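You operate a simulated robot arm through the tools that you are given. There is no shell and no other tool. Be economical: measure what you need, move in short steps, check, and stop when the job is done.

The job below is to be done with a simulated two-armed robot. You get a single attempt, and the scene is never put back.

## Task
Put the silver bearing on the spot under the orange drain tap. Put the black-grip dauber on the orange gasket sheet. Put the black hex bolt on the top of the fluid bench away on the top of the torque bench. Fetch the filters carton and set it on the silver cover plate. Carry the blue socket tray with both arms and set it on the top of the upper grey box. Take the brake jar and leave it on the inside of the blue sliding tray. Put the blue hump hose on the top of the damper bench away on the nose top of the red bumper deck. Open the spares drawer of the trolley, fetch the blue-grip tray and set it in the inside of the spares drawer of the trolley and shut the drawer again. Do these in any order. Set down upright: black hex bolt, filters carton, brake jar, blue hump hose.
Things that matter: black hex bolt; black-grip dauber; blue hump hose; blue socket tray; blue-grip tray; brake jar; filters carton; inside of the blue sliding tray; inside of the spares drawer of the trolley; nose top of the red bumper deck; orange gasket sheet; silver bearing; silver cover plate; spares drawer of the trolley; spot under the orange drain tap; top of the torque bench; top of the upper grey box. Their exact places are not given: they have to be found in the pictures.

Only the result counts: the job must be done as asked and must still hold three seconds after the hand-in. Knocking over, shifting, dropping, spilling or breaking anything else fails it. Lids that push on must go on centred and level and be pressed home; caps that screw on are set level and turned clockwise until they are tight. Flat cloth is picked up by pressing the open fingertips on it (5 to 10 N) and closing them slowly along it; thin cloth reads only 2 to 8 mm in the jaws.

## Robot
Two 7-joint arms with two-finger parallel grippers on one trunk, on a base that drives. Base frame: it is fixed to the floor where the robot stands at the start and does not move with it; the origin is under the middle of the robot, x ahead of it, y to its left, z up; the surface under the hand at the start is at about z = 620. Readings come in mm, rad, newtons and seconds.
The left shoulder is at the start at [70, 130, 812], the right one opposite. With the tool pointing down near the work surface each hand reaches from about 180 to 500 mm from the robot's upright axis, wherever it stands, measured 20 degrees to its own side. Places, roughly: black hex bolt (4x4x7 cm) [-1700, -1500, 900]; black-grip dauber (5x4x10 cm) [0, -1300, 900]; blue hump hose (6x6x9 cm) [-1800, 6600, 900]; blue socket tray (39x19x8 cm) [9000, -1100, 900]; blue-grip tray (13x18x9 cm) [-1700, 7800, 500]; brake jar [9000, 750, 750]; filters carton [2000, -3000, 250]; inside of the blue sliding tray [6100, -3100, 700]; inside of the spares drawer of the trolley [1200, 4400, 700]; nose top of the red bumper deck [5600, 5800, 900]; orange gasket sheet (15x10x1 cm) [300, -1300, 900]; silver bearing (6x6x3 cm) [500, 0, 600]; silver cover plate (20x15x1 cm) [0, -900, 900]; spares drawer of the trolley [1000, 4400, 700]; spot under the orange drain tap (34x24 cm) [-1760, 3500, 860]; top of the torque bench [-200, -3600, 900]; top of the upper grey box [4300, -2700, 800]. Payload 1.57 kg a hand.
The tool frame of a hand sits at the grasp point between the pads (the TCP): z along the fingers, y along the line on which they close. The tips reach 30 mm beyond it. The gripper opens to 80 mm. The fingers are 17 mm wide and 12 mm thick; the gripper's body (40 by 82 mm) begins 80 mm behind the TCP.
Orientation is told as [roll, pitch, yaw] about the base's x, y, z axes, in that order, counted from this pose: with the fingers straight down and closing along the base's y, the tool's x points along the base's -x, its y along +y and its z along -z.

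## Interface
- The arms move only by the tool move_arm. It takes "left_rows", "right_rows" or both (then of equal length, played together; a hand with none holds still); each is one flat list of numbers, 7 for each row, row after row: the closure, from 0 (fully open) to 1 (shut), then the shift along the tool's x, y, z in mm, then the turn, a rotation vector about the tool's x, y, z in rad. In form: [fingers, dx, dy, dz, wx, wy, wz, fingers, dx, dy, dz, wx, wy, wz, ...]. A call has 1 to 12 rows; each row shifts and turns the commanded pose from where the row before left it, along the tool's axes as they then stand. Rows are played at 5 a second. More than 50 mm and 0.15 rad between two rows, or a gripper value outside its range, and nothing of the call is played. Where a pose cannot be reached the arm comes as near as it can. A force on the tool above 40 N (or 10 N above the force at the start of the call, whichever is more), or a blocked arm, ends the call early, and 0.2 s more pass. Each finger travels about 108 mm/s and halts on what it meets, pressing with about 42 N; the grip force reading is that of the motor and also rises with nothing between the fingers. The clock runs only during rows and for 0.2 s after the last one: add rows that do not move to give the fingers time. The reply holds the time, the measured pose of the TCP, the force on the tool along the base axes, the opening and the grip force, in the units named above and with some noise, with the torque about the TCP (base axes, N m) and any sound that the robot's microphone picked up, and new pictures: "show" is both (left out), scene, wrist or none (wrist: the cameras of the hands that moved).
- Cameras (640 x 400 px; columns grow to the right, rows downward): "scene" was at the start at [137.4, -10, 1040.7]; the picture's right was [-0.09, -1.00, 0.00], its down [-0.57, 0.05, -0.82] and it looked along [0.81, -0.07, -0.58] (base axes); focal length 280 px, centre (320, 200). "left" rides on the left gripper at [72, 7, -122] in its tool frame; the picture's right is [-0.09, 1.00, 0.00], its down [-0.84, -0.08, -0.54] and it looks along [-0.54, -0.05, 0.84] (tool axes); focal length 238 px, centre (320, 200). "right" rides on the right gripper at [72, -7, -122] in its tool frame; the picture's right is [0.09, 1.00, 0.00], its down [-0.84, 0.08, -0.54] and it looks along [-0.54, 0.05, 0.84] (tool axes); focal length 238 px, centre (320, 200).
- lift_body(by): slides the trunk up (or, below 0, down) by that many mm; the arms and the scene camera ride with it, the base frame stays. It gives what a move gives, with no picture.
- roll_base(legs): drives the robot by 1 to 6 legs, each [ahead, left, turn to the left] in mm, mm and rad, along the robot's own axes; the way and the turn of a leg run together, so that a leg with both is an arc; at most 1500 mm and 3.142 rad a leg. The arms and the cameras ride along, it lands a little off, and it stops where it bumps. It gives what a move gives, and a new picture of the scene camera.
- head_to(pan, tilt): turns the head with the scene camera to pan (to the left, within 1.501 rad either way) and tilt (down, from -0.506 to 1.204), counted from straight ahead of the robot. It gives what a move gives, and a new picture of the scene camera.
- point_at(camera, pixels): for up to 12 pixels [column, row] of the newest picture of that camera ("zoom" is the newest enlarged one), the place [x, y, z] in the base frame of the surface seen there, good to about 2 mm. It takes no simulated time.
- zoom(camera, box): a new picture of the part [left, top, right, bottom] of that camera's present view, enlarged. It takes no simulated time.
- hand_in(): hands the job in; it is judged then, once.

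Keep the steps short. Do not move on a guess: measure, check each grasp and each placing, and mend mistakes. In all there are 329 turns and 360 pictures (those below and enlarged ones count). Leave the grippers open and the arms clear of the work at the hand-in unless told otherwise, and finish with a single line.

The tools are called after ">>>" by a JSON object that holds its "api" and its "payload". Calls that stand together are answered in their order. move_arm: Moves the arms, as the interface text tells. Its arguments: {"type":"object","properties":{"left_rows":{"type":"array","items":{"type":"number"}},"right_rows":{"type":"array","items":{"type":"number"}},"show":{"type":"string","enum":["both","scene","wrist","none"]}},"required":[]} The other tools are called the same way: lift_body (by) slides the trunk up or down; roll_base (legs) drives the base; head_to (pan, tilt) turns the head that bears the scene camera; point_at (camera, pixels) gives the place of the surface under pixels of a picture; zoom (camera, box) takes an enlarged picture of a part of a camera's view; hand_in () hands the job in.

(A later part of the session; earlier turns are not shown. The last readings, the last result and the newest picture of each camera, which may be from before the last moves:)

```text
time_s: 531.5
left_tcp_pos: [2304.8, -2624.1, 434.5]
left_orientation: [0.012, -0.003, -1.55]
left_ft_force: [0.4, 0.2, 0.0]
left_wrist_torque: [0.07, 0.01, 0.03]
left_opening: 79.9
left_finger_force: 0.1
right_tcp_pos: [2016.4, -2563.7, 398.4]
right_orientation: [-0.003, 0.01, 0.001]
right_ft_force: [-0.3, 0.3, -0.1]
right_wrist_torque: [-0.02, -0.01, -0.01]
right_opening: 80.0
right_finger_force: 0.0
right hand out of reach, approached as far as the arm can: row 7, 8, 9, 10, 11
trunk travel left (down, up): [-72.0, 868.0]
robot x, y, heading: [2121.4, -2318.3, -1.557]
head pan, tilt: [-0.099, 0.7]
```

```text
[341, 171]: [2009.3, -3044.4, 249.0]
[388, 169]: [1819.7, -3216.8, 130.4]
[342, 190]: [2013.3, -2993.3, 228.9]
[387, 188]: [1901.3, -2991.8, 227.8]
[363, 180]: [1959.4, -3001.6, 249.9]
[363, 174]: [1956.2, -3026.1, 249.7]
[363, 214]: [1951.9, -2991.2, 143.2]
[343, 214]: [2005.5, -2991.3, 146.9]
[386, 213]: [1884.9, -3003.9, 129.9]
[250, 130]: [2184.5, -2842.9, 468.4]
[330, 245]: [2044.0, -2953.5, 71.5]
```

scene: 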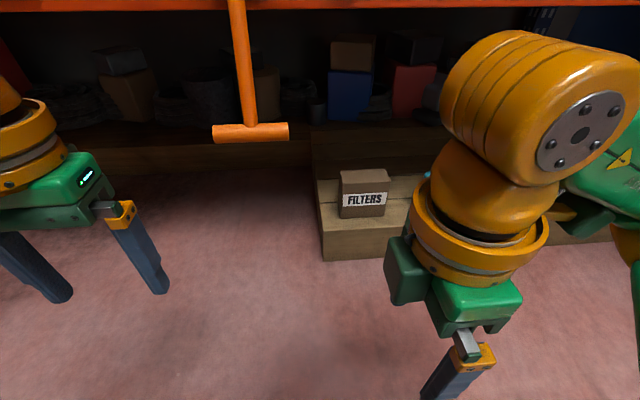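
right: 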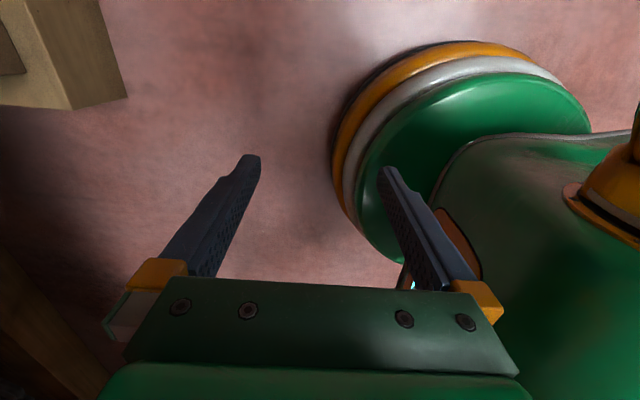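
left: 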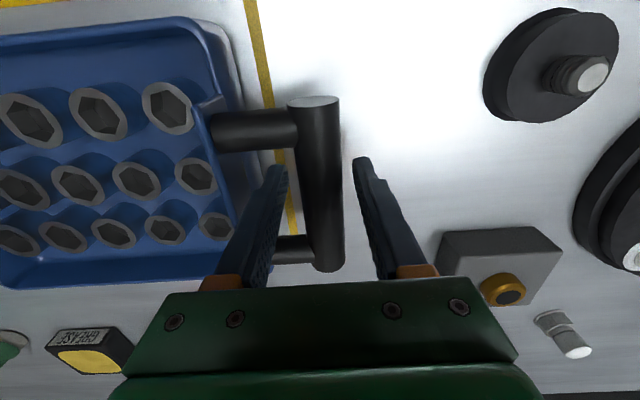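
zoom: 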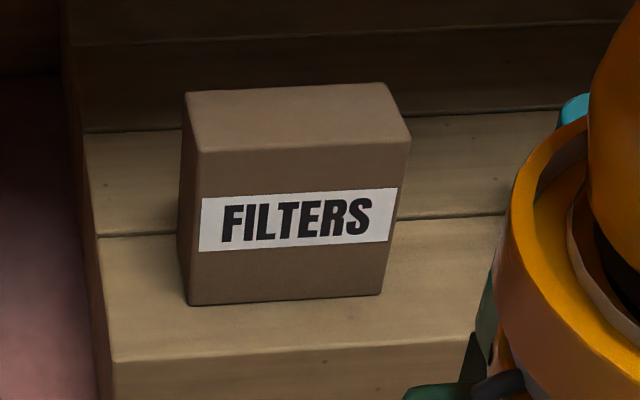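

The carton is centred at (1956,-3020), z 130–250. Coming in square would bring the left hand against the rack, so I'll approach turned 0.59 rad to the left, which puts the right shoulder forward. Turn first.

>>> {"api": "roll_base", "payload": {"legs": [[0, 0, 0.587]]}}

>>> {"api": "move_arm", "payload": {"right_rows": [0, 0, 0, 0, 0, 0, 0.147, 0, 0, 0, 0, 0, 0, 0.147, 0, 0, 0, 0, 0, 0, 0.147, 0, 0, 0, 0, 0, 0, 0.147, 0, 0, 0, 0, 0, 0, 0], "show": "scene"}}

```text
time_s: 533.5
left_tcp_pos: [2443.9, -2472.6, 433.6]
left_orientation: [0.015, -0.002, -0.959]
left_ft_force: [-0.3, -0.4, 0.2]
left_wrist_torque: [-0.02, -0.03, 0.02]
left_opening: 79.9
left_finger_force: 0.1
right_tcp_pos: [2169.2, -2581.8, 397.0]
right_orientation: [-0.002, 0.009, 0.589]
right_ft_force: [0.4, 0.5, 0.2]
right_wrist_torque: [0.04, 0.0, -0.01]
right_opening: 79.8
right_finger_force: 0.1
trunk travel left (down, up): [-72.0, 868.0]
robot x, y, heading: [2124.8, -2317.2, -0.969]
head pan, tilt: [-0.099, 0.7]
```

scene: 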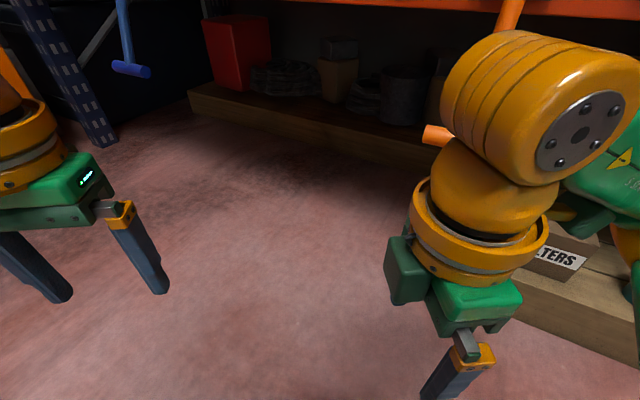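

```text
time_s: 534.8
left_tcp_pos: [2443.8, -2471.6, 434.7]
left_orientation: [0.015, 0.0, -0.959]
left_ft_force: [0.4, 0.2, 0.2]
left_wrist_torque: [-0.07, 0.04, -0.02]
left_opening: 79.9
left_finger_force: 0.1
right_tcp_pos: [2170.1, -2583.3, 400.5]
right_orientation: [-0.006, 0.009, -0.002]
right_ft_force: [0.6, -0.9, 0.3]
right_wrist_torque: [-0.03, 0.02, 0.0]
right_opening: 79.7
right_finger_force: 0.0
trunk travel left (down, up): [-72.0, 868.0]
robot x, y, heading: [2121.1, -2321.4, -0.974]
head pan, tilt: [-0.099, 0.7]
```

scene: 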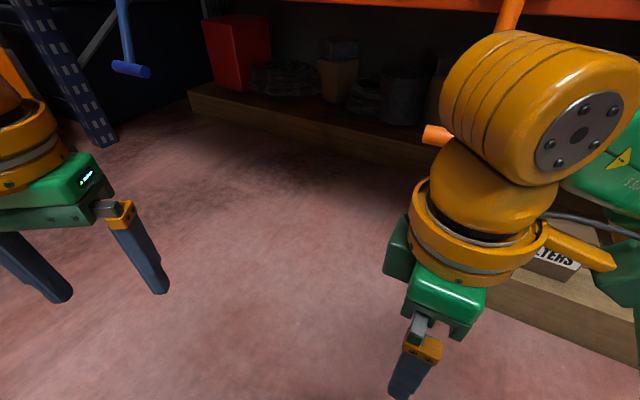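

Next I shift the right hand sideways, away from the lever's line, then drive in.

>>> {"api": "move_arm", "payload": {"right_rows": [0, 30, -14, 10, 0, 0, 0, 0, 30, -14, 10, 0, 0, 0, 0, 30, -14, 10, 0, 0, 0, 0, 30, -14, 10, 0, 0, 0, 0, 0, 0, 0, 0, 0, 0], "show": "none"}}

```text
time_s: 536.0
left_tcp_pos: [2442.7, -2472.1, 435.2]
left_orientation: [0.014, 0.0, -0.961]
left_ft_force: [-0.4, 0.2, 0.5]
left_wrist_torque: [0.01, 0.0, 0.0]
left_opening: 80.0
left_finger_force: 0.1
right_tcp_pos: [2051.0, -2637.4, 359.3]
right_orientation: [-0.007, 0.007, 0.001]
right_ft_force: [1.6, -0.3, -0.3]
right_wrist_torque: [0.0, 0.01, -0.02]
right_opening: 80.0
right_finger_force: 0.1
trunk travel left (down, up): [-72.0, 868.0]
robot x, y, heading: [2123.8, -2321.5, -0.973]
head pan, tilt: [-0.099, 0.7]
```

>>> {"api": "roll_base", "payload": {"legs": [[128, -167, 0]]}}

>>> {"api": "head_to", "payload": {"pan": -0.65, "tilt": 0.6}}

```text
time_s: 537.6
left_tcp_pos: [2381.2, -2670.2, 435.0]
left_orientation: [0.014, -0.002, -0.957]
left_ft_force: [0.1, 0.9, -0.1]
left_wrist_torque: [-0.02, 0.0, 0.0]
left_opening: 80.0
left_finger_force: 0.0
right_tcp_pos: [1989.3, -2838.6, 359.2]
right_orientation: [-0.008, 0.008, 0.003]
right_ft_force: [0.8, 0.9, -0.4]
right_wrist_torque: [0.01, 0.01, 0.0]
right_opening: 80.0
right_finger_force: 0.0
trunk travel left (down, up): [-72.0, 868.0]
robot x, y, heading: [2058.0, -2516.8, -0.969]
head pan, tilt: [-0.099, 0.7]
```

scene: 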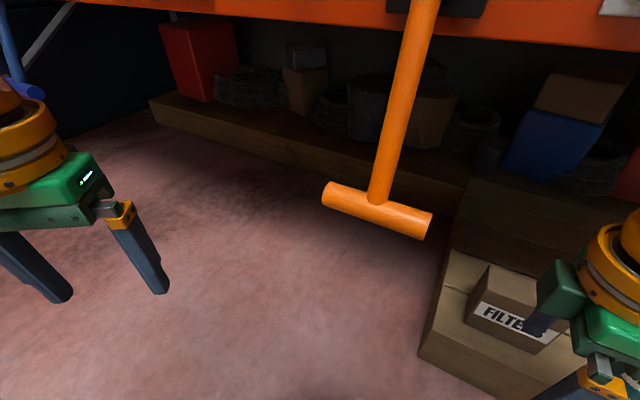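

```text
time_s: 538.6
left_tcp_pos: [2380.4, -2670.2, 434.9]
left_orientation: [0.015, -0.003, -0.958]
left_ft_force: [-0.6, -0.4, -0.1]
left_wrist_torque: [0.0, 0.0, 0.03]
left_opening: 79.9
left_finger_force: 0.2
right_tcp_pos: [1989.2, -2838.2, 358.8]
right_orientation: [-0.006, 0.007, 0.004]
right_ft_force: [-0.5, -0.1, 0.6]
right_wrist_torque: [-0.04, -0.02, -0.03]
right_opening: 80.1
right_finger_force: 0.1
trunk travel left (down, up): [-72.0, 868.0]
robot x, y, heading: [2058.2, -2515.3, -0.971]
head pan, tilt: [-0.649, 0.6]
```

scene: 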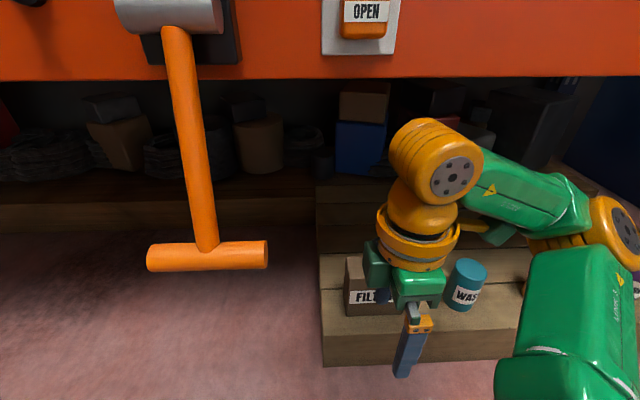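

>>> {"api": "point_at", "payload": {"camera": "scene", "pixels": [[420, 76], [430, 122], [450, 180], [468, 285], [550, 190], [600, 215], [207, 255], [358, 262]]}}

```text
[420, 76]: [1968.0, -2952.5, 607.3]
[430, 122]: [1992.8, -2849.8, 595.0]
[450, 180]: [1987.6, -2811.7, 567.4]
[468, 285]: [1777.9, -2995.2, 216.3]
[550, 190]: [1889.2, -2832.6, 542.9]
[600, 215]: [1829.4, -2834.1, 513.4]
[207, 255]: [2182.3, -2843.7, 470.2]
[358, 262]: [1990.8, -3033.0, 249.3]
```

The wrist top is at 595 and the beam's underside at 605. I'll lower the hand 50 first, then go in over the carton.

>>> {"api": "move_arm", "payload": {"right_rows": [0, 0, 0, 25, 0, 0, 0, 0, 0, 0, 25, 0, 0, 0, 0, 8.3, -45.5, 0, 0, 0, 0, 0, 8.3, -45.5, 0, 0, 0, 0, 0, 8.3, -45.5, 0, 0, 0, 0, 0, 8.3, -45.5, 0, 0, 0, 0, 0, 0, 0, 0, 0, 0, 0], "show": "both"}}

```text
time_s: 540.2
left_tcp_pos: [2382.0, -2670.6, 434.9]
left_orientation: [0.014, -0.002, -0.956]
left_ft_force: [0.2, 0.3, -0.3]
left_wrist_torque: [-0.02, 0.0, 0.01]
left_opening: 80.0
left_finger_force: 0.1
right_tcp_pos: [2018.9, -2868.0, 308.2]
right_orientation: [-0.007, 0.006, 0.0]
right_ft_force: [0.6, -0.7, 0.3]
right_wrist_torque: [-0.03, -0.02, -0.01]
right_opening: 79.9
right_finger_force: 0.0
right hand out of reach, approached as far as the arm can: row 3, 4, 5, 6
trunk travel left (down, up): [-72.0, 868.0]
robot x, y, heading: [2061.6, -2516.8, -0.965]
head pan, tilt: [-0.649, 0.6]
```

scene: 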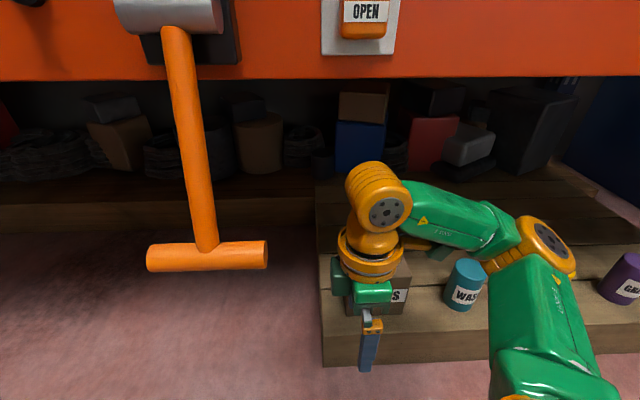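
right: 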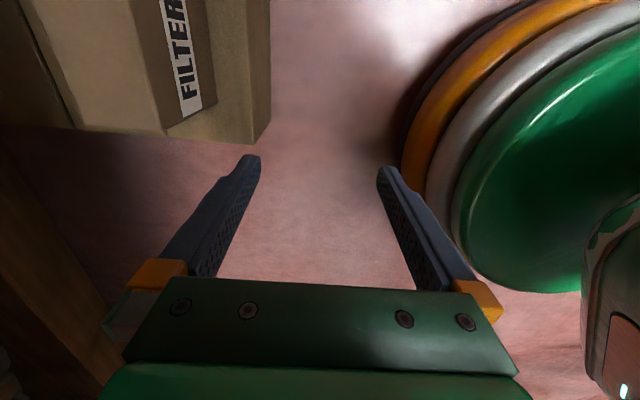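

The arm hits a joint limit with the hand turned that far. The fingers can take the 56 mm depth even a third of a radian askew, so I'll ease the yaw to -0.35 and retry the approach.

>>> {"api": "move_arm", "payload": {"right_rows": [0, 0, 0, 0, 0, 0, 0.12, 0, 0, 0, 0, 0, 0, 0.12, 0, 0, 0, 0, 0, 0, 0.12, 0, 10, -30, 0, 0, 0, 0, 0, 25, -30, 0, 0, 0, 0, 0, 25, -30, 0, 0, 0, 0, 0, 0, 0, 0, 0, 0, 0], "show": "scene"}}

```text
time_s: 541.8
left_tcp_pos: [2382.5, -2669.7, 433.9]
left_orientation: [0.014, -0.002, -0.957]
left_ft_force: [0.1, -0.4, -0.1]
left_wrist_torque: [0.02, -0.01, -0.02]
left_opening: 79.9
left_finger_force: 0.1
right_tcp_pos: [1965.9, -2898.8, 310.2]
right_orientation: [-0.008, 0.004, -0.36]
right_ft_force: [0.1, 0.1, -0.6]
right_wrist_torque: [0.02, 0.02, 0.02]
right_opening: 80.0
right_finger_force: 0.0
right hand out of reach, approached as far as the arm can: row 5, 6
trunk travel left (down, up): [-72.0, 868.0]
robot x, y, heading: [2059.5, -2520.7, -0.97]
head pan, tilt: [-0.649, 0.6]
```

scene: 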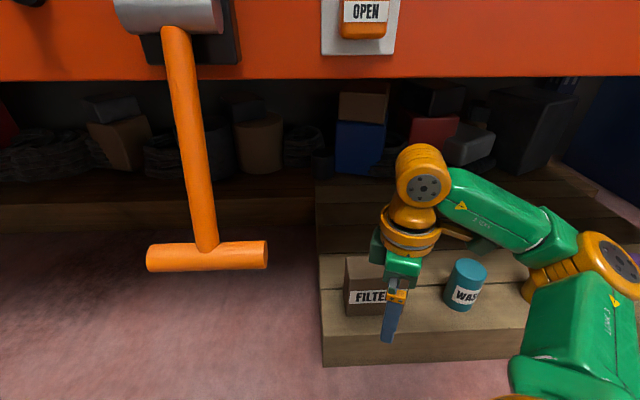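

Still limited: the carton lies too far to the side. I'll stand further west, so it is about 20° right of the heading. First I back away and bring the hand in front.

>>> {"api": "roll_base", "payload": {"legs": [[-165, 113, 0]]}}

>>> {"api": "move_arm", "payload": {"right_rows": [0, -31, 18.5, 0, 0, 0, 0, 0, -31, 18.5, 0, 0, 0, 0, 0, -31, 18.5, 0, 0, 0, 0, 0, -31, 18.5, 0, 0, 0, 0, 0, 0, 0, 0, 0, 0, 0], "show": "none"}}

>>> {"api": "roll_base", "payload": {"legs": [[0, 0, 0.12], [-179, -203, 0]]}}

```text
time_s: 543.4
left_tcp_pos: [2379.6, -2470.7, 433.9]
left_orientation: [0.015, -0.001, -0.958]
left_ft_force: [-0.1, 1.0, -0.9]
left_wrist_torque: [0.01, -0.01, 0.03]
left_opening: 79.9
left_finger_force: 0.1
right_tcp_pos: [1964.8, -2701.1, 310.1]
right_orientation: [-0.011, 0.002, -0.36]
right_ft_force: [-1.0, 0.2, 0.1]
right_wrist_torque: [-0.05, -0.05, 0.01]
right_opening: 80.0
right_finger_force: 0.1
trunk travel left (down, up): [-72.0, 868.0]
robot x, y, heading: [2059.8, -2322.4, -0.964]
head pan, tilt: [-0.649, 0.6]
```

scene: 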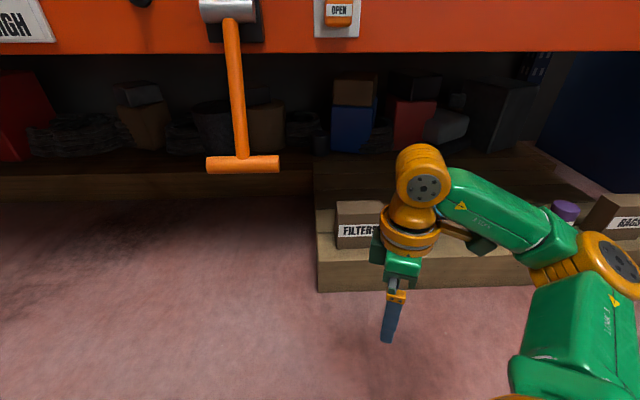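

```text
time_s: 544.5
left_tcp_pos: [2380.4, -2471.1, 434.1]
left_orientation: [0.014, -0.002, -0.955]
left_ft_force: [0.7, 0.4, 0.1]
left_wrist_torque: [0.02, -0.02, 0.0]
left_opening: 79.9
left_finger_force: 0.1
right_tcp_pos: [2106.7, -2677.2, 307.5]
right_orientation: [-0.01, 0.003, -0.359]
right_ft_force: [-0.7, -0.1, 1.1]
right_wrist_torque: [0.0, 0.01, 0.01]
right_opening: 80.2
right_finger_force: 0.1
trunk travel left (down, up): [-72.0, 868.0]
robot x, y, heading: [2056.4, -2320.0, -0.966]
head pan, tilt: [-0.649, 0.6]
```

```text
time_s: 547.0
left_tcp_pos: [2123.8, -2432.8, 434.7]
left_orientation: [0.014, -0.003, -0.839]
left_ft_force: [0.2, 0.1, 0.9]
left_wrist_torque: [0.01, 0.06, 0.0]
left_opening: 80.0
left_finger_force: 0.0
right_tcp_pos: [1877.3, -2669.0, 307.4]
right_orientation: [-0.008, 0.005, -0.242]
right_ft_force: [-0.1, 0.5, 0.6]
right_wrist_torque: [-0.02, 0.02, -0.03]
right_opening: 79.9
right_finger_force: 0.1
trunk travel left (down, up): [-72.0, 868.0]
robot x, y, heading: [1787.4, -2321.8, -0.845]
head pan, tilt: [-0.649, 0.6]
```

scene: 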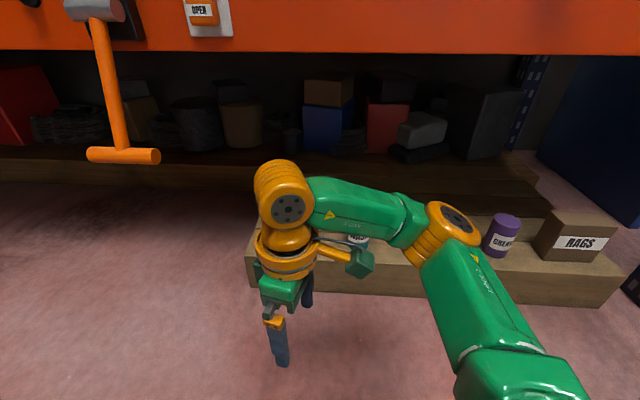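

Now in by 250 mm.

>>> {"api": "roll_base", "payload": {"legs": [[187, -166, 0]]}}

```text
time_s: 548.9
left_tcp_pos: [2120.7, -2682.2, 433.8]
left_orientation: [0.013, -0.001, -0.833]
left_ft_force: [-0.1, 0.3, -0.7]
left_wrist_torque: [0.01, -0.02, 0.0]
left_opening: 80.2
left_finger_force: 0.0
right_tcp_pos: [1875.7, -2919.6, 307.9]
right_orientation: [-0.009, 0.004, -0.235]
right_ft_force: [0.1, 0.9, 0.2]
right_wrist_torque: [0.01, 0.01, 0.0]
right_opening: 80.1
right_finger_force: 0.1
trunk travel left (down, up): [-72.0, 868.0]
robot x, y, heading: [1783.9, -2571.3, -0.841]
head pan, tilt: [-0.649, 0.6]
```

scene: 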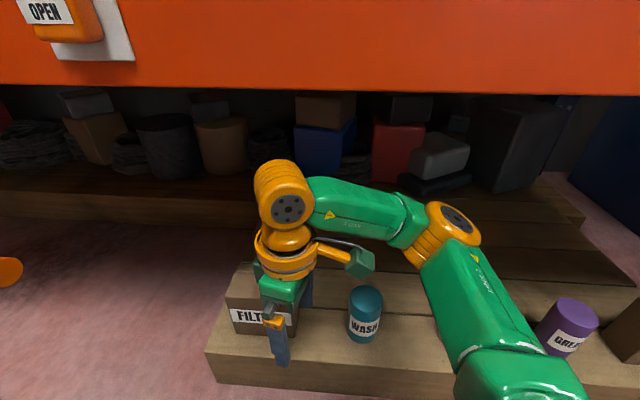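

Moving over the carton at (1956,-3020).

>>> {"api": "move_arm", "payload": {"right_rows": [0, -33.7, -26.2, 0, 0, 0, 0, 0, -33.7, -26.2, 0, 0, 0, 0, 0, -33.7, -26.2, 0, 0, 0, 0, 0, 0, 0, 0, 0, 0, 0], "show": "wrist"}}

```text
time_s: 549.9
left_tcp_pos: [2119.9, -2683.7, 434.8]
left_orientation: [0.013, -0.001, -0.833]
left_ft_force: [0.4, 0.0, -0.1]
left_wrist_torque: [0.03, 0.03, -0.02]
left_opening: 79.9
left_finger_force: 0.1
right_tcp_pos: [1934.7, -2996.4, 307.4]
right_orientation: [-0.012, 0.002, -0.233]
right_ft_force: [-0.5, 0.1, -0.2]
right_wrist_torque: [0.03, 0.0, -0.01]
right_opening: 79.9
right_finger_force: 0.0
right hand out of reach, approached as far as the arm can: row 3
trunk travel left (down, up): [-72.0, 868.0]
robot x, y, heading: [1782.1, -2570.1, -0.843]
head pan, tilt: [-0.649, 0.6]
```

right: 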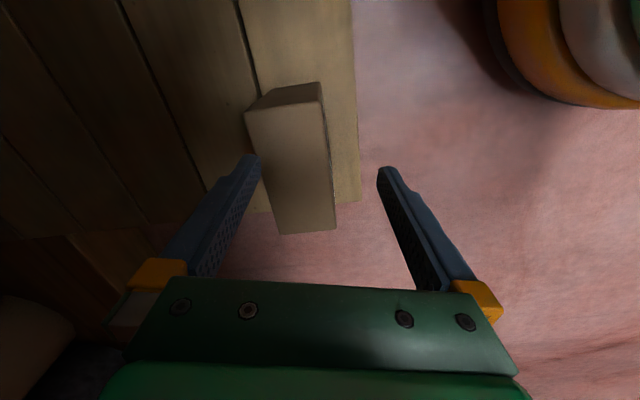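

About 24 mm short. I'll nudge the base forward 38 mm.

>>> {"api": "roll_base", "payload": {"legs": [[38, -5, 0]]}}

>>> {"api": "move_arm", "payload": {"right_rows": [0, 0, 0, 0, 0, 0, 0], "show": "wrist"}}

>>> {"api": "point_at", "payload": {"camera": "right", "pixels": [[250, 115], [322, 102], [277, 230], [335, 228], [290, 170], [300, 200]]}}

```text
time_s: 550.7
left_tcp_pos: [2141.6, -2714.3, 433.6]
left_orientation: [0.014, -0.001, -0.831]
left_ft_force: [0.5, -0.3, -0.4]
left_wrist_torque: [-0.03, 0.01, 0.02]
left_opening: 79.7
left_finger_force: 0.1
right_tcp_pos: [1956.6, -3026.7, 306.1]
right_orientation: [-0.009, 0.004, -0.235]
right_ft_force: [0.0, 0.8, 0.4]
right_wrist_torque: [0.0, 0.01, 0.0]
right_opening: 79.9
right_finger_force: 0.1
trunk travel left (down, up): [-72.0, 868.0]
robot x, y, heading: [1801.1, -2604.8, -0.839]
head pan, tilt: [-0.649, 0.6]
```

scene: 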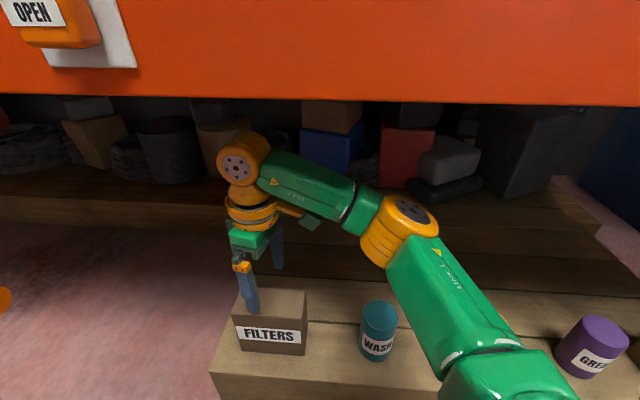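

```text
time_s: 551.1
left_tcp_pos: [2143.0, -2714.2, 434.1]
left_orientation: [0.013, -0.002, -0.833]
left_ft_force: [0.1, 0.4, -0.3]
left_wrist_torque: [-0.01, -0.02, -0.02]
left_opening: 80.1
left_finger_force: 0.0
right_tcp_pos: [1956.6, -3026.6, 306.6]
right_orientation: [-0.008, 0.004, -0.234]
right_ft_force: [-0.1, 0.2, -0.3]
right_wrist_torque: [0.0, 0.01, -0.01]
right_opening: 79.9
right_finger_force: 0.0
trunk travel left (down, up): [-72.0, 868.0]
robot x, y, heading: [1804.8, -2603.2, -0.837]
head pan, tilt: [-0.649, 0.6]
```

right: 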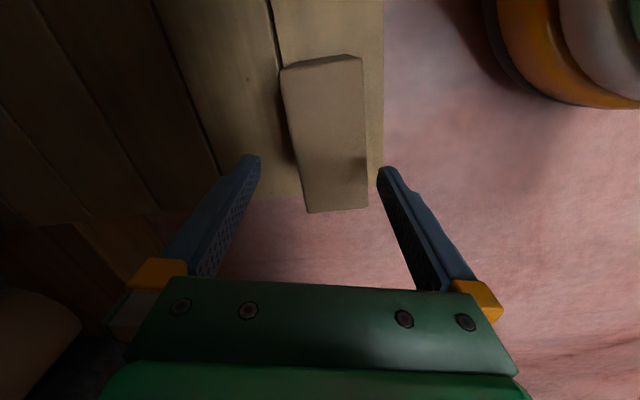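

```text
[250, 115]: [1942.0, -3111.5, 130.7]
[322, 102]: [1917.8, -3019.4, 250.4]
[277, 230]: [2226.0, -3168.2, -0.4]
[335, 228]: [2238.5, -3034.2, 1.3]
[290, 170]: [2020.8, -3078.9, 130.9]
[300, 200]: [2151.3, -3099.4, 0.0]
```

Nearly centred; a shift of 6.5 mm along the jaw line, then down to z 190.

>>> {"api": "move_arm", "payload": {"right_rows": [0, 0, 6.5, 0, 0, 0, 0, 0, 0, 0, 38, 0, 0, 0, 0, 0, 0, 38, 0, 0, 0, 0, 0, 0, 38, 0, 0, 0, 0, 0, 0, 0, 0, 0, 0], "show": "both"}}

```text
time_s: 552.3
left_tcp_pos: [2142.3, -2713.9, 434.1]
left_orientation: [0.014, -0.002, -0.831]
left_ft_force: [-0.4, -0.6, 0.1]
left_wrist_torque: [0.0, 0.02, 0.0]
left_opening: 80.0
left_finger_force: 0.2
right_tcp_pos: [1957.6, -3023.3, 193.3]
right_orientation: [-0.011, 0.002, -0.232]
right_ft_force: [0.7, -0.7, 0.0]
right_wrist_torque: [-0.01, 0.0, 0.02]
right_opening: 79.7
right_finger_force: 0.1
trunk travel left (down, up): [-72.0, 868.0]
robot x, y, heading: [1802.2, -2604.8, -0.841]
head pan, tilt: [-0.649, 0.6]
```

scene: 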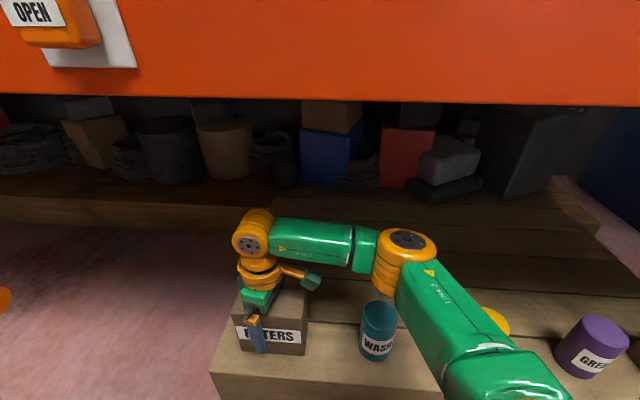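
right: 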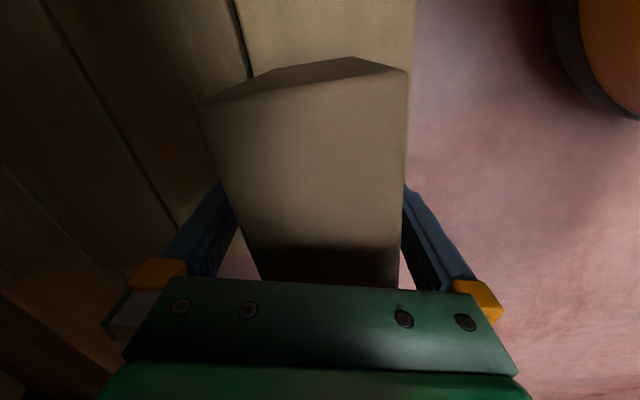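

The fingers straddle the carton. Closing slowly.

>>> {"api": "move_arm", "payload": {"right_rows": [0.1, 0, 0, 0, 0, 0, 0, 0.2, 0, 0, 0, 0, 0, 0, 0.3, 0, 0, 0, 0, 0, 0, 0.5, 0, 0, 0, 0, 0, 0, 1, 0, 0, 0, 0, 0, 0, 1, 0, 0, 0, 0, 0, 0], "show": "wrist"}}

```text
time_s: 553.7
left_tcp_pos: [2142.0, -2713.2, 434.7]
left_orientation: [0.013, -0.002, -0.833]
left_ft_force: [0.4, 0.3, 0.6]
left_wrist_torque: [0.0, 0.0, -0.02]
left_opening: 80.3
left_finger_force: 0.0
right_tcp_pos: [1958.5, -3022.4, 193.3]
right_orientation: [-0.008, 0.003, -0.234]
right_ft_force: [1.3, 0.3, 0.0]
right_wrist_torque: [0.12, -0.06, -0.01]
right_opening: 62.6
right_finger_force: 42.1
trunk travel left (down, up): [-72.0, 868.0]
robot x, y, heading: [1801.7, -2601.5, -0.839]
head pan, tilt: [-0.649, 0.6]
```

right: 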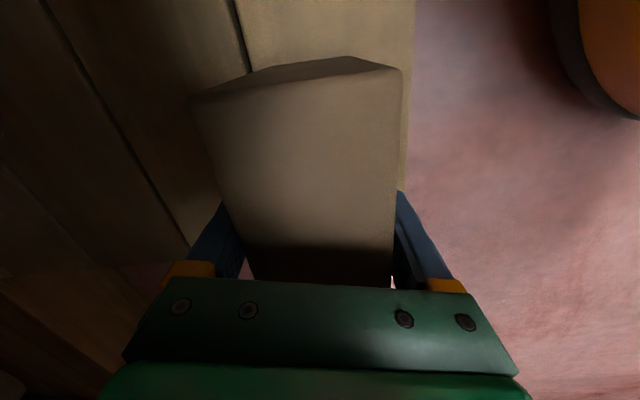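

Held at 62.6 mm. Lifting 60 mm.

>>> {"api": "move_arm", "payload": {"right_rows": [1, 0, 0, -10, 0, 0, 0, 1, 0, 0, -25, 0, 0, 0, 1, 0, 0, -25, 0, 0, 0, 1, 0, 0, 0, 0, 0, 0], "show": "both"}}

```text
time_s: 554.7
left_tcp_pos: [2142.3, -2714.4, 434.2]
left_orientation: [0.014, -0.003, -0.831]
left_ft_force: [0.3, 0.2, 0.7]
left_wrist_torque: [0.07, 0.0, -0.01]
left_opening: 80.2
left_finger_force: 0.2
right_tcp_pos: [1960.2, -3021.1, 252.6]
right_orientation: [-0.008, 0.003, -0.234]
right_ft_force: [-0.2, -0.7, -3.4]
right_wrist_torque: [0.0, 0.0, 0.01]
right_opening: 62.5
right_finger_force: 41.3
trunk travel left (down, up): [-72.0, 868.0]
robot x, y, heading: [1803.6, -2601.5, -0.844]
head pan, tilt: [-0.649, 0.6]
```

scene: 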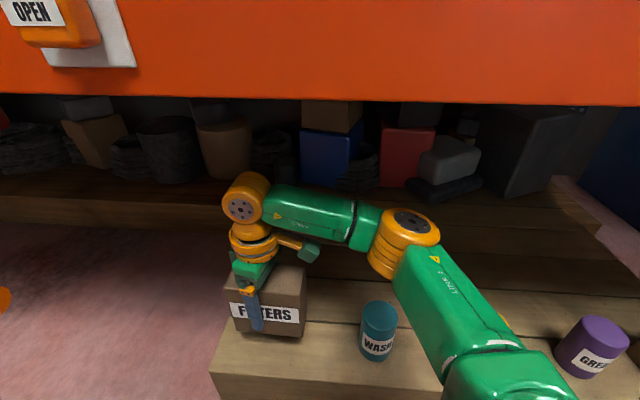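
right: 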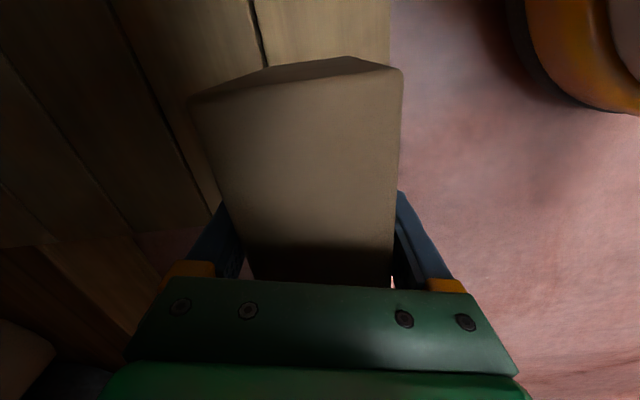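

Carton lifted clear. I'll back straight out (+y) 270 mm and then raise the trunk.

>>> {"api": "roll_base", "payload": {"legs": [[-201, 180, 0]]}}

>>> {"api": "lift_body", "payload": {"by": 400}}

>>> {"api": "lift_body", "payload": {"by": 260}}

```text
time_s: 556.6
left_tcp_pos: [2143.8, -2445.7, 434.5]
left_orientation: [0.014, -0.001, -0.832]
left_ft_force: [1.0, -0.4, 0.8]
left_wrist_torque: [0.01, 0.04, -0.01]
left_opening: 79.8
left_finger_force: 0.1
right_tcp_pos: [1959.6, -2753.8, 252.8]
right_orientation: [-0.008, 0.006, -0.236]
right_ft_force: [-0.5, 0.2, -2.7]
right_wrist_torque: [-0.01, -0.02, 0.03]
right_opening: 62.4
right_finger_force: 41.9
trunk travel left (down, up): [-72.0, 868.0]
robot x, y, heading: [1804.6, -2338.8, -0.842]
head pan, tilt: [-0.649, 0.6]
```

scene: 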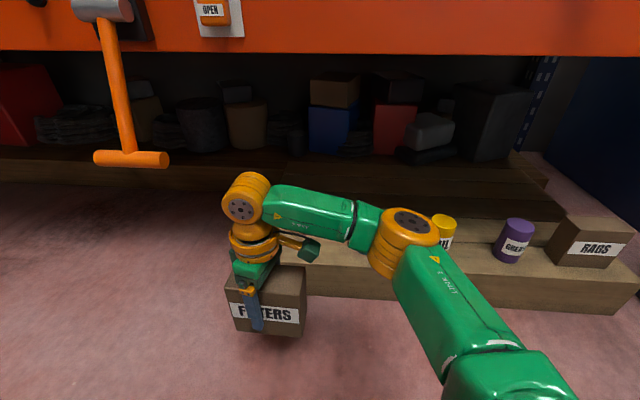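

```text
time_s: 560.5
left_tcp_pos: [2144.3, -2446.9, 834.4]
left_orientation: [0.015, -0.003, -0.832]
left_ft_force: [-0.3, 0.4, -0.2]
left_wrist_torque: [0.02, -0.01, -0.02]
left_opening: 80.1
left_finger_force: 0.1
right_tcp_pos: [1960.1, -2754.8, 652.6]
right_orientation: [-0.009, 0.005, -0.235]
right_ft_force: [-0.1, 0.4, -3.2]
right_wrist_torque: [0.03, 0.04, 0.0]
right_opening: 62.2
right_finger_force: 42.1
trunk travel left (down, up): [-472.0, 468.0]
robot x, y, heading: [1806.6, -2334.2, -0.847]
head pan, tilt: [-0.649, 0.6]
```

```text
time_s: 563.1
left_tcp_pos: [2143.1, -2445.3, 1094.3]
left_orientation: [0.015, -0.003, -0.833]
left_ft_force: [-0.4, -0.5, -0.1]
left_wrist_torque: [-0.02, 0.04, 0.01]
left_opening: 79.8
left_finger_force: 0.0
right_tcp_pos: [1960.6, -2754.5, 913.2]
right_orientation: [-0.008, 0.006, -0.238]
right_ft_force: [-0.2, -0.6, -3.4]
right_wrist_torque: [0.03, -0.01, 0.03]
right_opening: 61.9
right_finger_force: 41.8
trunk travel left (down, up): [-732.0, 208.0]
robot x, y, heading: [1805.4, -2334.0, -0.846]
head pan, tilt: [-0.649, 0.6]
```

Now turn north to see the way round to the west side.

>>> {"api": "roll_base", "payload": {"legs": [[-100, 200, 0], [0, 0, 2.3]]}}

>>> {"api": "head_to", "payload": {"pan": 0.0, "tilt": 0.25}}

```text
time_s: 570.3
left_tcp_pos: [1742.3, -1802.5, 1094.5]
left_orientation: [0.015, -0.001, 1.476]
left_ft_force: [-0.4, 0.3, 0.1]
left_wrist_torque: [-0.02, -0.03, -0.01]
left_opening: 79.9
left_finger_force: 0.1
right_tcp_pos: [2093.7, -1731.6, 912.9]
right_orientation: [-0.01, 0.003, 2.071]
right_ft_force: [-1.0, 0.7, -3.1]
right_wrist_torque: [0.0, 0.01, 0.0]
right_opening: 61.9
right_finger_force: 42.1
trunk travel left (down, up): [-732.0, 208.0]
robot x, y, heading: [1889.0, -2126.7, 1.463]
head pan, tilt: [-0.649, 0.6]
```

scene: 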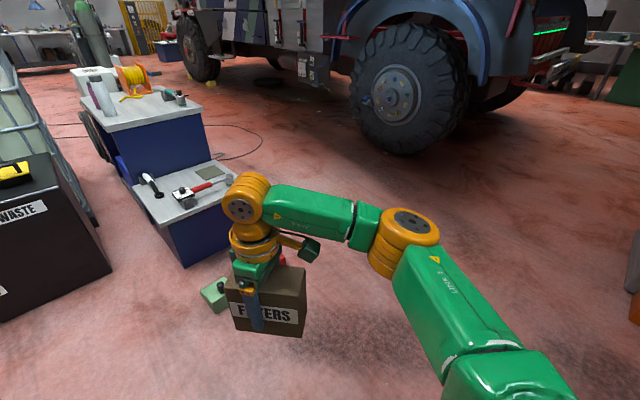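

```text
time_s: 571.3
left_tcp_pos: [1742.7, -1803.2, 1094.3]
left_orientation: [0.014, -0.001, 1.476]
left_ft_force: [0.1, 0.4, -0.1]
left_wrist_torque: [0.0, -0.02, -0.01]
left_opening: 80.2
left_finger_force: 0.0
right_tcp_pos: [2093.4, -1730.5, 913.2]
right_orientation: [-0.01, 0.004, 2.072]
right_ft_force: [-0.3, -0.3, -3.0]
right_wrist_torque: [0.0, -0.01, 0.02]
right_opening: 61.7
right_finger_force: 42.1
trunk travel left (down, up): [-732.0, 208.0]
robot x, y, heading: [1882.7, -2128.7, 1.467]
head pan, tilt: [0.0, 0.25]
```

scene: 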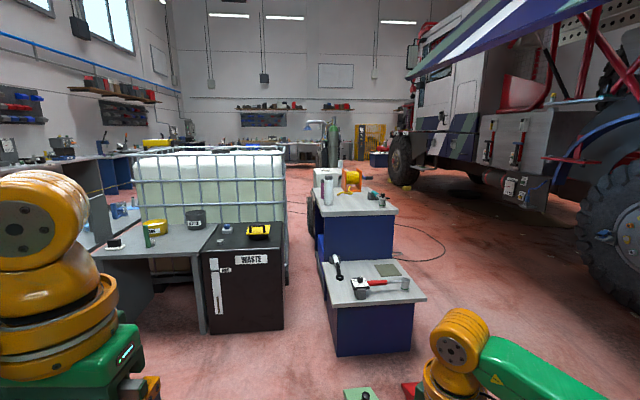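

There's an open way north between the blue cabinets and the truck. Measuring its edges.

>>> {"api": "point_at", "payload": {"camera": "scene", "pixels": [[410, 345], [397, 240], [445, 250], [425, 225], [530, 205], [400, 185], [380, 160], [340, 160], [475, 170], [580, 260], [360, 395], [300, 150]]}}

>>> {"api": "zoom", "payload": {"camera": "scene", "box": [270, 110, 550, 285]}}

```text
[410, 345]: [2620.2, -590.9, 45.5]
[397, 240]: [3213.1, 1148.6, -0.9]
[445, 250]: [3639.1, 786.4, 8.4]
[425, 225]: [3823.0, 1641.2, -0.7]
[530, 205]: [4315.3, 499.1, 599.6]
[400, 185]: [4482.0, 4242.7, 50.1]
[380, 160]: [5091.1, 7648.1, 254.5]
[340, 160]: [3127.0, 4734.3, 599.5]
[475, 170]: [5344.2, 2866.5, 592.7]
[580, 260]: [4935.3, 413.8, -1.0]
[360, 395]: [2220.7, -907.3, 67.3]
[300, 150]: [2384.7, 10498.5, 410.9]
```

```text
2.29 times, centred on (410, 198) of scene
```

zoom: 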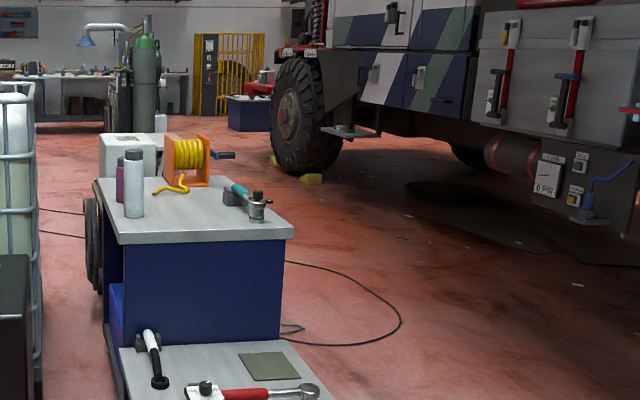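

>>> {"api": "point_at", "payload": {"camera": "scene", "pixels": [[500, 140], [530, 140], [500, 190], [515, 190], [545, 165], [450, 135], [405, 165], [410, 200], [432, 232], [420, 256], [560, 190], [600, 230]]}}

```text
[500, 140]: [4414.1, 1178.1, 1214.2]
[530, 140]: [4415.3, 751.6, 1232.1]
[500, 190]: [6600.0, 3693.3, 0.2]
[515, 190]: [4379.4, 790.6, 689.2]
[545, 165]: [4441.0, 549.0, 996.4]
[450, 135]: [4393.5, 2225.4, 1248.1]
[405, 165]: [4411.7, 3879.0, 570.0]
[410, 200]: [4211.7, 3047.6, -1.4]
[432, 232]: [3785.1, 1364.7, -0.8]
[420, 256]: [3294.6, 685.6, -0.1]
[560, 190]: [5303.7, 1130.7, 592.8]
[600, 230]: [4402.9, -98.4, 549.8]
```

The truck's side is at x≈4414 and a cord reaches x≈3640. I'll pass at x≈3880 with the robot turned a bit left, so the right elbow stays inboard. First to (3880,-300).

>>> {"api": "roll_base", "payload": {"legs": [[0, 0, 0.5], [458, -1274, 0], [458, -1274, 0]]}}

```text
time_s: 585.8
left_tcp_pos: [3582.1, -89.4, 1095.2]
left_orientation: [0.014, -0.001, 1.975]
left_ft_force: [-0.4, -1.1, 0.6]
left_wrist_torque: [0.02, 0.0, 0.01]
left_opening: 80.0
left_finger_force: 0.1
right_tcp_pos: [3855.5, 141.7, 913.4]
right_orientation: [-0.009, 0.006, 2.572]
right_ft_force: [-0.2, -0.3, -2.9]
right_wrist_torque: [0.04, 0.02, -0.03]
right_opening: 61.0
right_finger_force: 41.8
trunk travel left (down, up): [-732.0, 208.0]
robot x, y, heading: [3870.4, -302.9, 1.959]
head pan, tilt: [0.0, 0.25]
```

scene: 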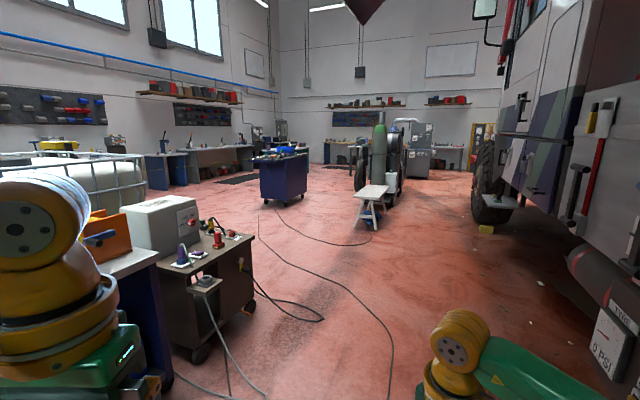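

>>> {"api": "point_at", "payload": {"camera": "scene", "pixels": [[393, 370], [380, 320], [340, 285], [322, 318], [270, 240], [370, 235], [480, 230], [560, 330], [590, 250], [500, 200], [280, 205], [370, 195]]}}

```text
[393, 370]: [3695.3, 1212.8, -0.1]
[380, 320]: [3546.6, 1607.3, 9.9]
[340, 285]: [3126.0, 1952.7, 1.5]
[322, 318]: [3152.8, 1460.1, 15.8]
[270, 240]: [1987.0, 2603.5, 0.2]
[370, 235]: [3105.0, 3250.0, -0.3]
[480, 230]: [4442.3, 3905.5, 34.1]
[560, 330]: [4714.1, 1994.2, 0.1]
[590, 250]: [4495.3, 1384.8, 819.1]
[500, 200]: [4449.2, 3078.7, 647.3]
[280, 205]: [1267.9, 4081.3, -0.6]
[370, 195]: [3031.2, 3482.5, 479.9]
```

I'll keep to x≈3960 past the cord, then on north to y≈3400.

>>> {"api": "roll_base", "payload": {"legs": [[892, -461, 0], [1296, -529, 0], [1226, -436, 0]]}}

>>> {"api": "head_to", "payload": {"pan": -0.3, "tilt": 0.3}}

```text
time_s: 603.7
left_tcp_pos: [3673.8, 3617.6, 1095.7]
left_orientation: [0.015, -0.001, 1.929]
left_ft_force: [0.4, 0.1, 0.1]
left_wrist_torque: [-0.01, -0.02, 0.03]
left_opening: 80.1
left_finger_force: 0.0
right_tcp_pos: [3957.0, 3837.7, 913.4]
right_orientation: [-0.008, 0.004, 2.528]
right_ft_force: [0.3, -0.2, -2.8]
right_wrist_torque: [0.0, 0.02, -0.01]
right_opening: 60.3
right_finger_force: 42.4
trunk travel left (down, up): [-732.0, 208.0]
robot x, y, heading: [3946.4, 3390.6, 1.919]
head pan, tilt: [0.0, 0.25]
```

scene: 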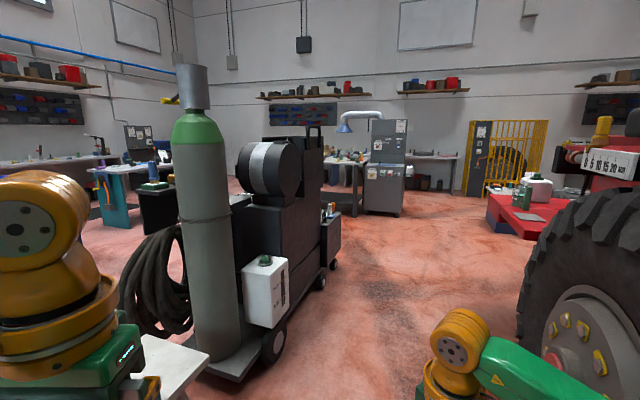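

```text
time_s: 604.5
left_tcp_pos: [3673.5, 3619.4, 1094.2]
left_orientation: [0.014, -0.004, 1.931]
left_ft_force: [0.5, 0.4, 0.8]
left_wrist_torque: [-0.01, 0.04, 0.04]
left_opening: 79.8
left_finger_force: 0.1
right_tcp_pos: [3956.3, 3837.2, 913.5]
right_orientation: [-0.008, 0.005, 2.526]
right_ft_force: [0.2, 0.1, -2.4]
right_wrist_torque: [0.07, -0.01, -0.01]
right_opening: 60.0
right_finger_force: 42.4
trunk travel left (down, up): [-732.0, 208.0]
robot x, y, heading: [3946.7, 3391.8, 1.918]
head pan, tilt: [-0.3, 0.3]
```

scene: 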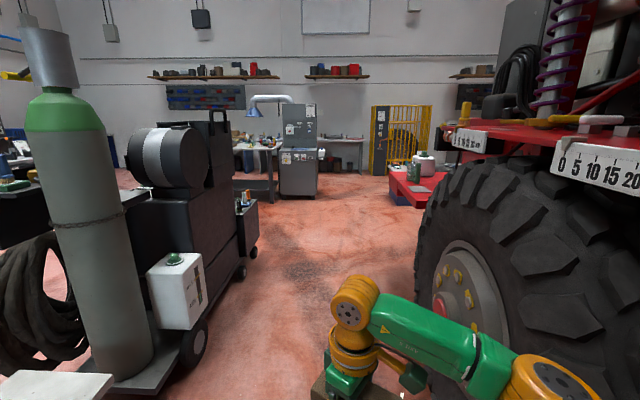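

The passage narrows between the cart and the front tyre. Measuring the gap.

>>> {"api": "point_at", "payload": {"camera": "scene", "pixels": [[205, 300], [195, 360], [130, 375], [255, 245], [440, 260], [430, 210], [415, 290], [60, 385], [480, 320], [245, 200], [400, 185]]}}

```text
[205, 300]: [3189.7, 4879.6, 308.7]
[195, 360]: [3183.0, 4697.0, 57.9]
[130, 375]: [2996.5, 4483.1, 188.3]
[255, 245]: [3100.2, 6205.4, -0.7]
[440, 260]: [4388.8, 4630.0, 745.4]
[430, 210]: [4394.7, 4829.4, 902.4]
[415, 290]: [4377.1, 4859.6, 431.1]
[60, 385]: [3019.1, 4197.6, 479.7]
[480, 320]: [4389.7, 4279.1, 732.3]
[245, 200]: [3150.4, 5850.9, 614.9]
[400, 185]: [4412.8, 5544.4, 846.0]
```

The gap is x 3190–4377, so I'll pass at about 3780, then go around the north of the cart and trolley to (400,5400).

>>> {"api": "roll_base", "payload": {"legs": [[910, -152, 0], [1316, -476, 0], [915, 179, 0], [476, 1316, 0]]}}

>>> {"api": "head_to", "payload": {"pan": 1.2, "tilt": 0.3}}

```text
time_s: 626.9
left_tcp_pos: [1605.6, 6696.1, 1094.3]
left_orientation: [0.013, -0.002, 1.922]
left_ft_force: [0.1, -0.1, -1.0]
left_wrist_torque: [0.0, 0.01, -0.01]
left_opening: 79.7
left_finger_force: 0.0
right_tcp_pos: [1890.0, 6912.2, 912.6]
right_orientation: [-0.009, 0.004, 2.514]
right_ft_force: [0.3, 0.5, -4.1]
right_wrist_torque: [0.0, 0.04, -0.02]
right_opening: 59.0
right_finger_force: 41.9
trunk travel left (down, up): [-732.0, 208.0]
robot x, y, heading: [1878.2, 6464.4, 1.914]
head pan, tilt: [-0.3, 0.3]
```

scene: 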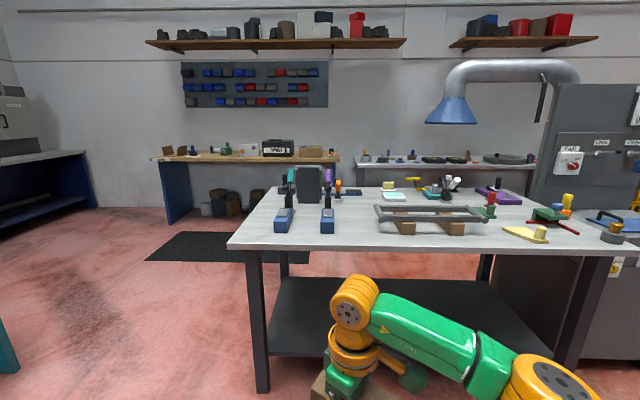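

```text
time_s: 628.5
left_tcp_pos: [1604.0, 6697.0, 1095.3]
left_orientation: [0.014, -0.001, 1.92]
left_ft_force: [0.2, 0.1, 0.4]
left_wrist_torque: [0.04, 0.01, -0.02]
left_opening: 80.1
left_finger_force: 0.0
right_tcp_pos: [1890.3, 6912.9, 912.7]
right_orientation: [-0.01, 0.006, 2.516]
right_ft_force: [-0.4, -0.7, -2.6]
right_wrist_torque: [0.02, -0.01, 0.0]
right_opening: 59.1
right_finger_force: 41.6
trunk travel left (down, up): [-732.0, 208.0]
robot x, y, heading: [1875.0, 6466.7, 1.91]
head pan, tilt: [1.201, 0.3]
```

scene: 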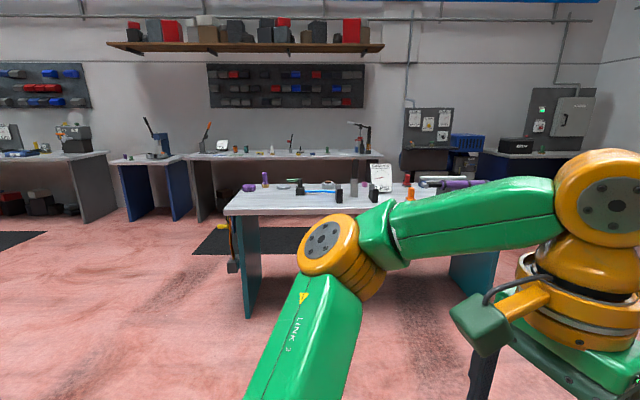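

I'll turn and drive forward: southwest past the trolley's north side, to (-800,3800).

>>> {"api": "roll_base", "payload": {"legs": [[0, 0, 1.879], [1500, 0, 0], [350, 0, 0], [0, 0, 0.264], [1500, 0, 0], [460, 0, 0]]}}

```text
time_s: 652.7
left_tcp_pos: [-877.4, 3435.3, 1094.8]
left_orientation: [0.013, -0.002, -2.203]
left_ft_force: [0.0, -0.5, 0.0]
left_wrist_torque: [-0.02, 0.0, 0.0]
left_opening: 80.3
left_finger_force: 0.0
right_tcp_pos: [-1216.1, 3552.7, 912.9]
right_orientation: [-0.009, 0.003, -1.607]
right_ft_force: [-1.1, -0.1, -2.7]
right_wrist_torque: [-0.01, 0.05, 0.01]
right_opening: 58.3
right_finger_force: 42.3
trunk travel left (down, up): [-732.0, 208.0]
robot x, y, heading: [-833.3, 3784.8, -2.214]
head pan, tilt: [1.201, 0.3]
```

scene: 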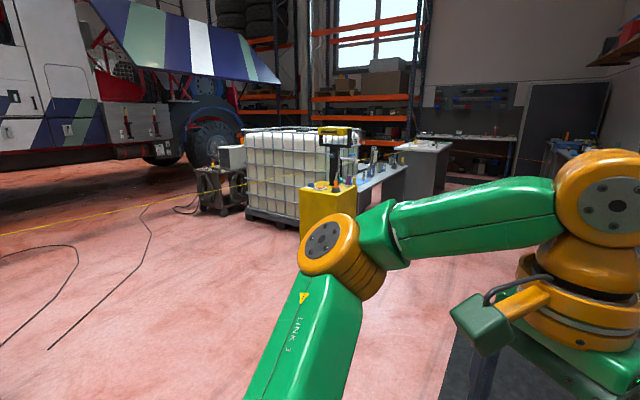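

>>> {"api": "roll_base", "payload": {"legs": [[0, 0, 0.643], [1500, 0, 0], [1500, 0, 0], [1085, 0, 0]]}}

>>> {"api": "head_to", "payload": {"pan": 0.5, "tilt": 0.4}}

```text
time_s: 674.2
left_tcp_pos: [-750.9, -644.8, 1094.4]
left_orientation: [0.014, -0.002, -1.575]
left_ft_force: [0.2, 0.3, -0.1]
left_wrist_torque: [-0.03, 0.0, 0.03]
left_opening: 79.8
left_finger_force: 0.1
right_tcp_pos: [-1092.7, -748.1, 913.3]
right_orientation: [-0.008, 0.004, -0.977]
right_ft_force: [0.1, 0.0, -2.7]
right_wrist_torque: [-0.05, 0.02, 0.01]
right_opening: 58.0
right_finger_force: 42.2
trunk travel left (down, up): [-732.0, 208.0]
robot x, y, heading: [-925.3, -335.5, -1.587]
head pan, tilt: [1.201, 0.3]
```

scene: 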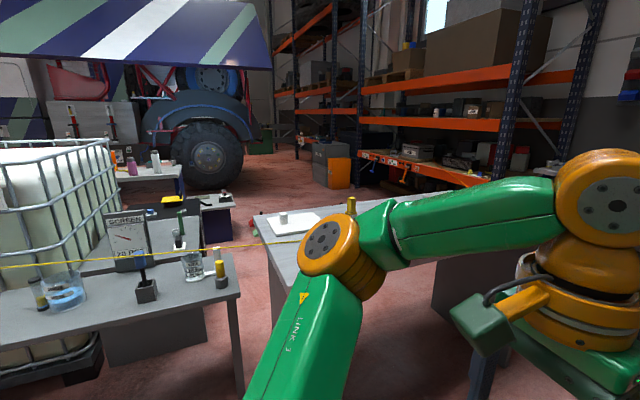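

```text
time_s: 675.3
left_tcp_pos: [-749.8, -645.8, 1095.3]
left_orientation: [0.013, -0.002, -1.577]
left_ft_force: [-0.6, 0.3, -0.6]
left_wrist_torque: [-0.01, 0.01, 0.0]
left_opening: 80.2
left_finger_force: 0.0
right_tcp_pos: [-1093.3, -748.9, 912.5]
right_orientation: [-0.008, 0.005, -0.979]
right_ft_force: [0.2, -0.3, -2.2]
right_wrist_torque: [-0.02, -0.01, 0.04]
right_opening: 58.1
right_finger_force: 41.9
trunk travel left (down, up): [-732.0, 208.0]
robot x, y, heading: [-921.9, -332.4, -1.584]
head pan, tilt: [0.499, 0.4]
```

scene: 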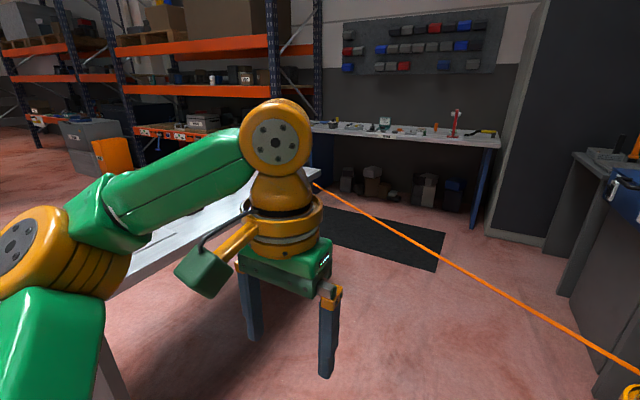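

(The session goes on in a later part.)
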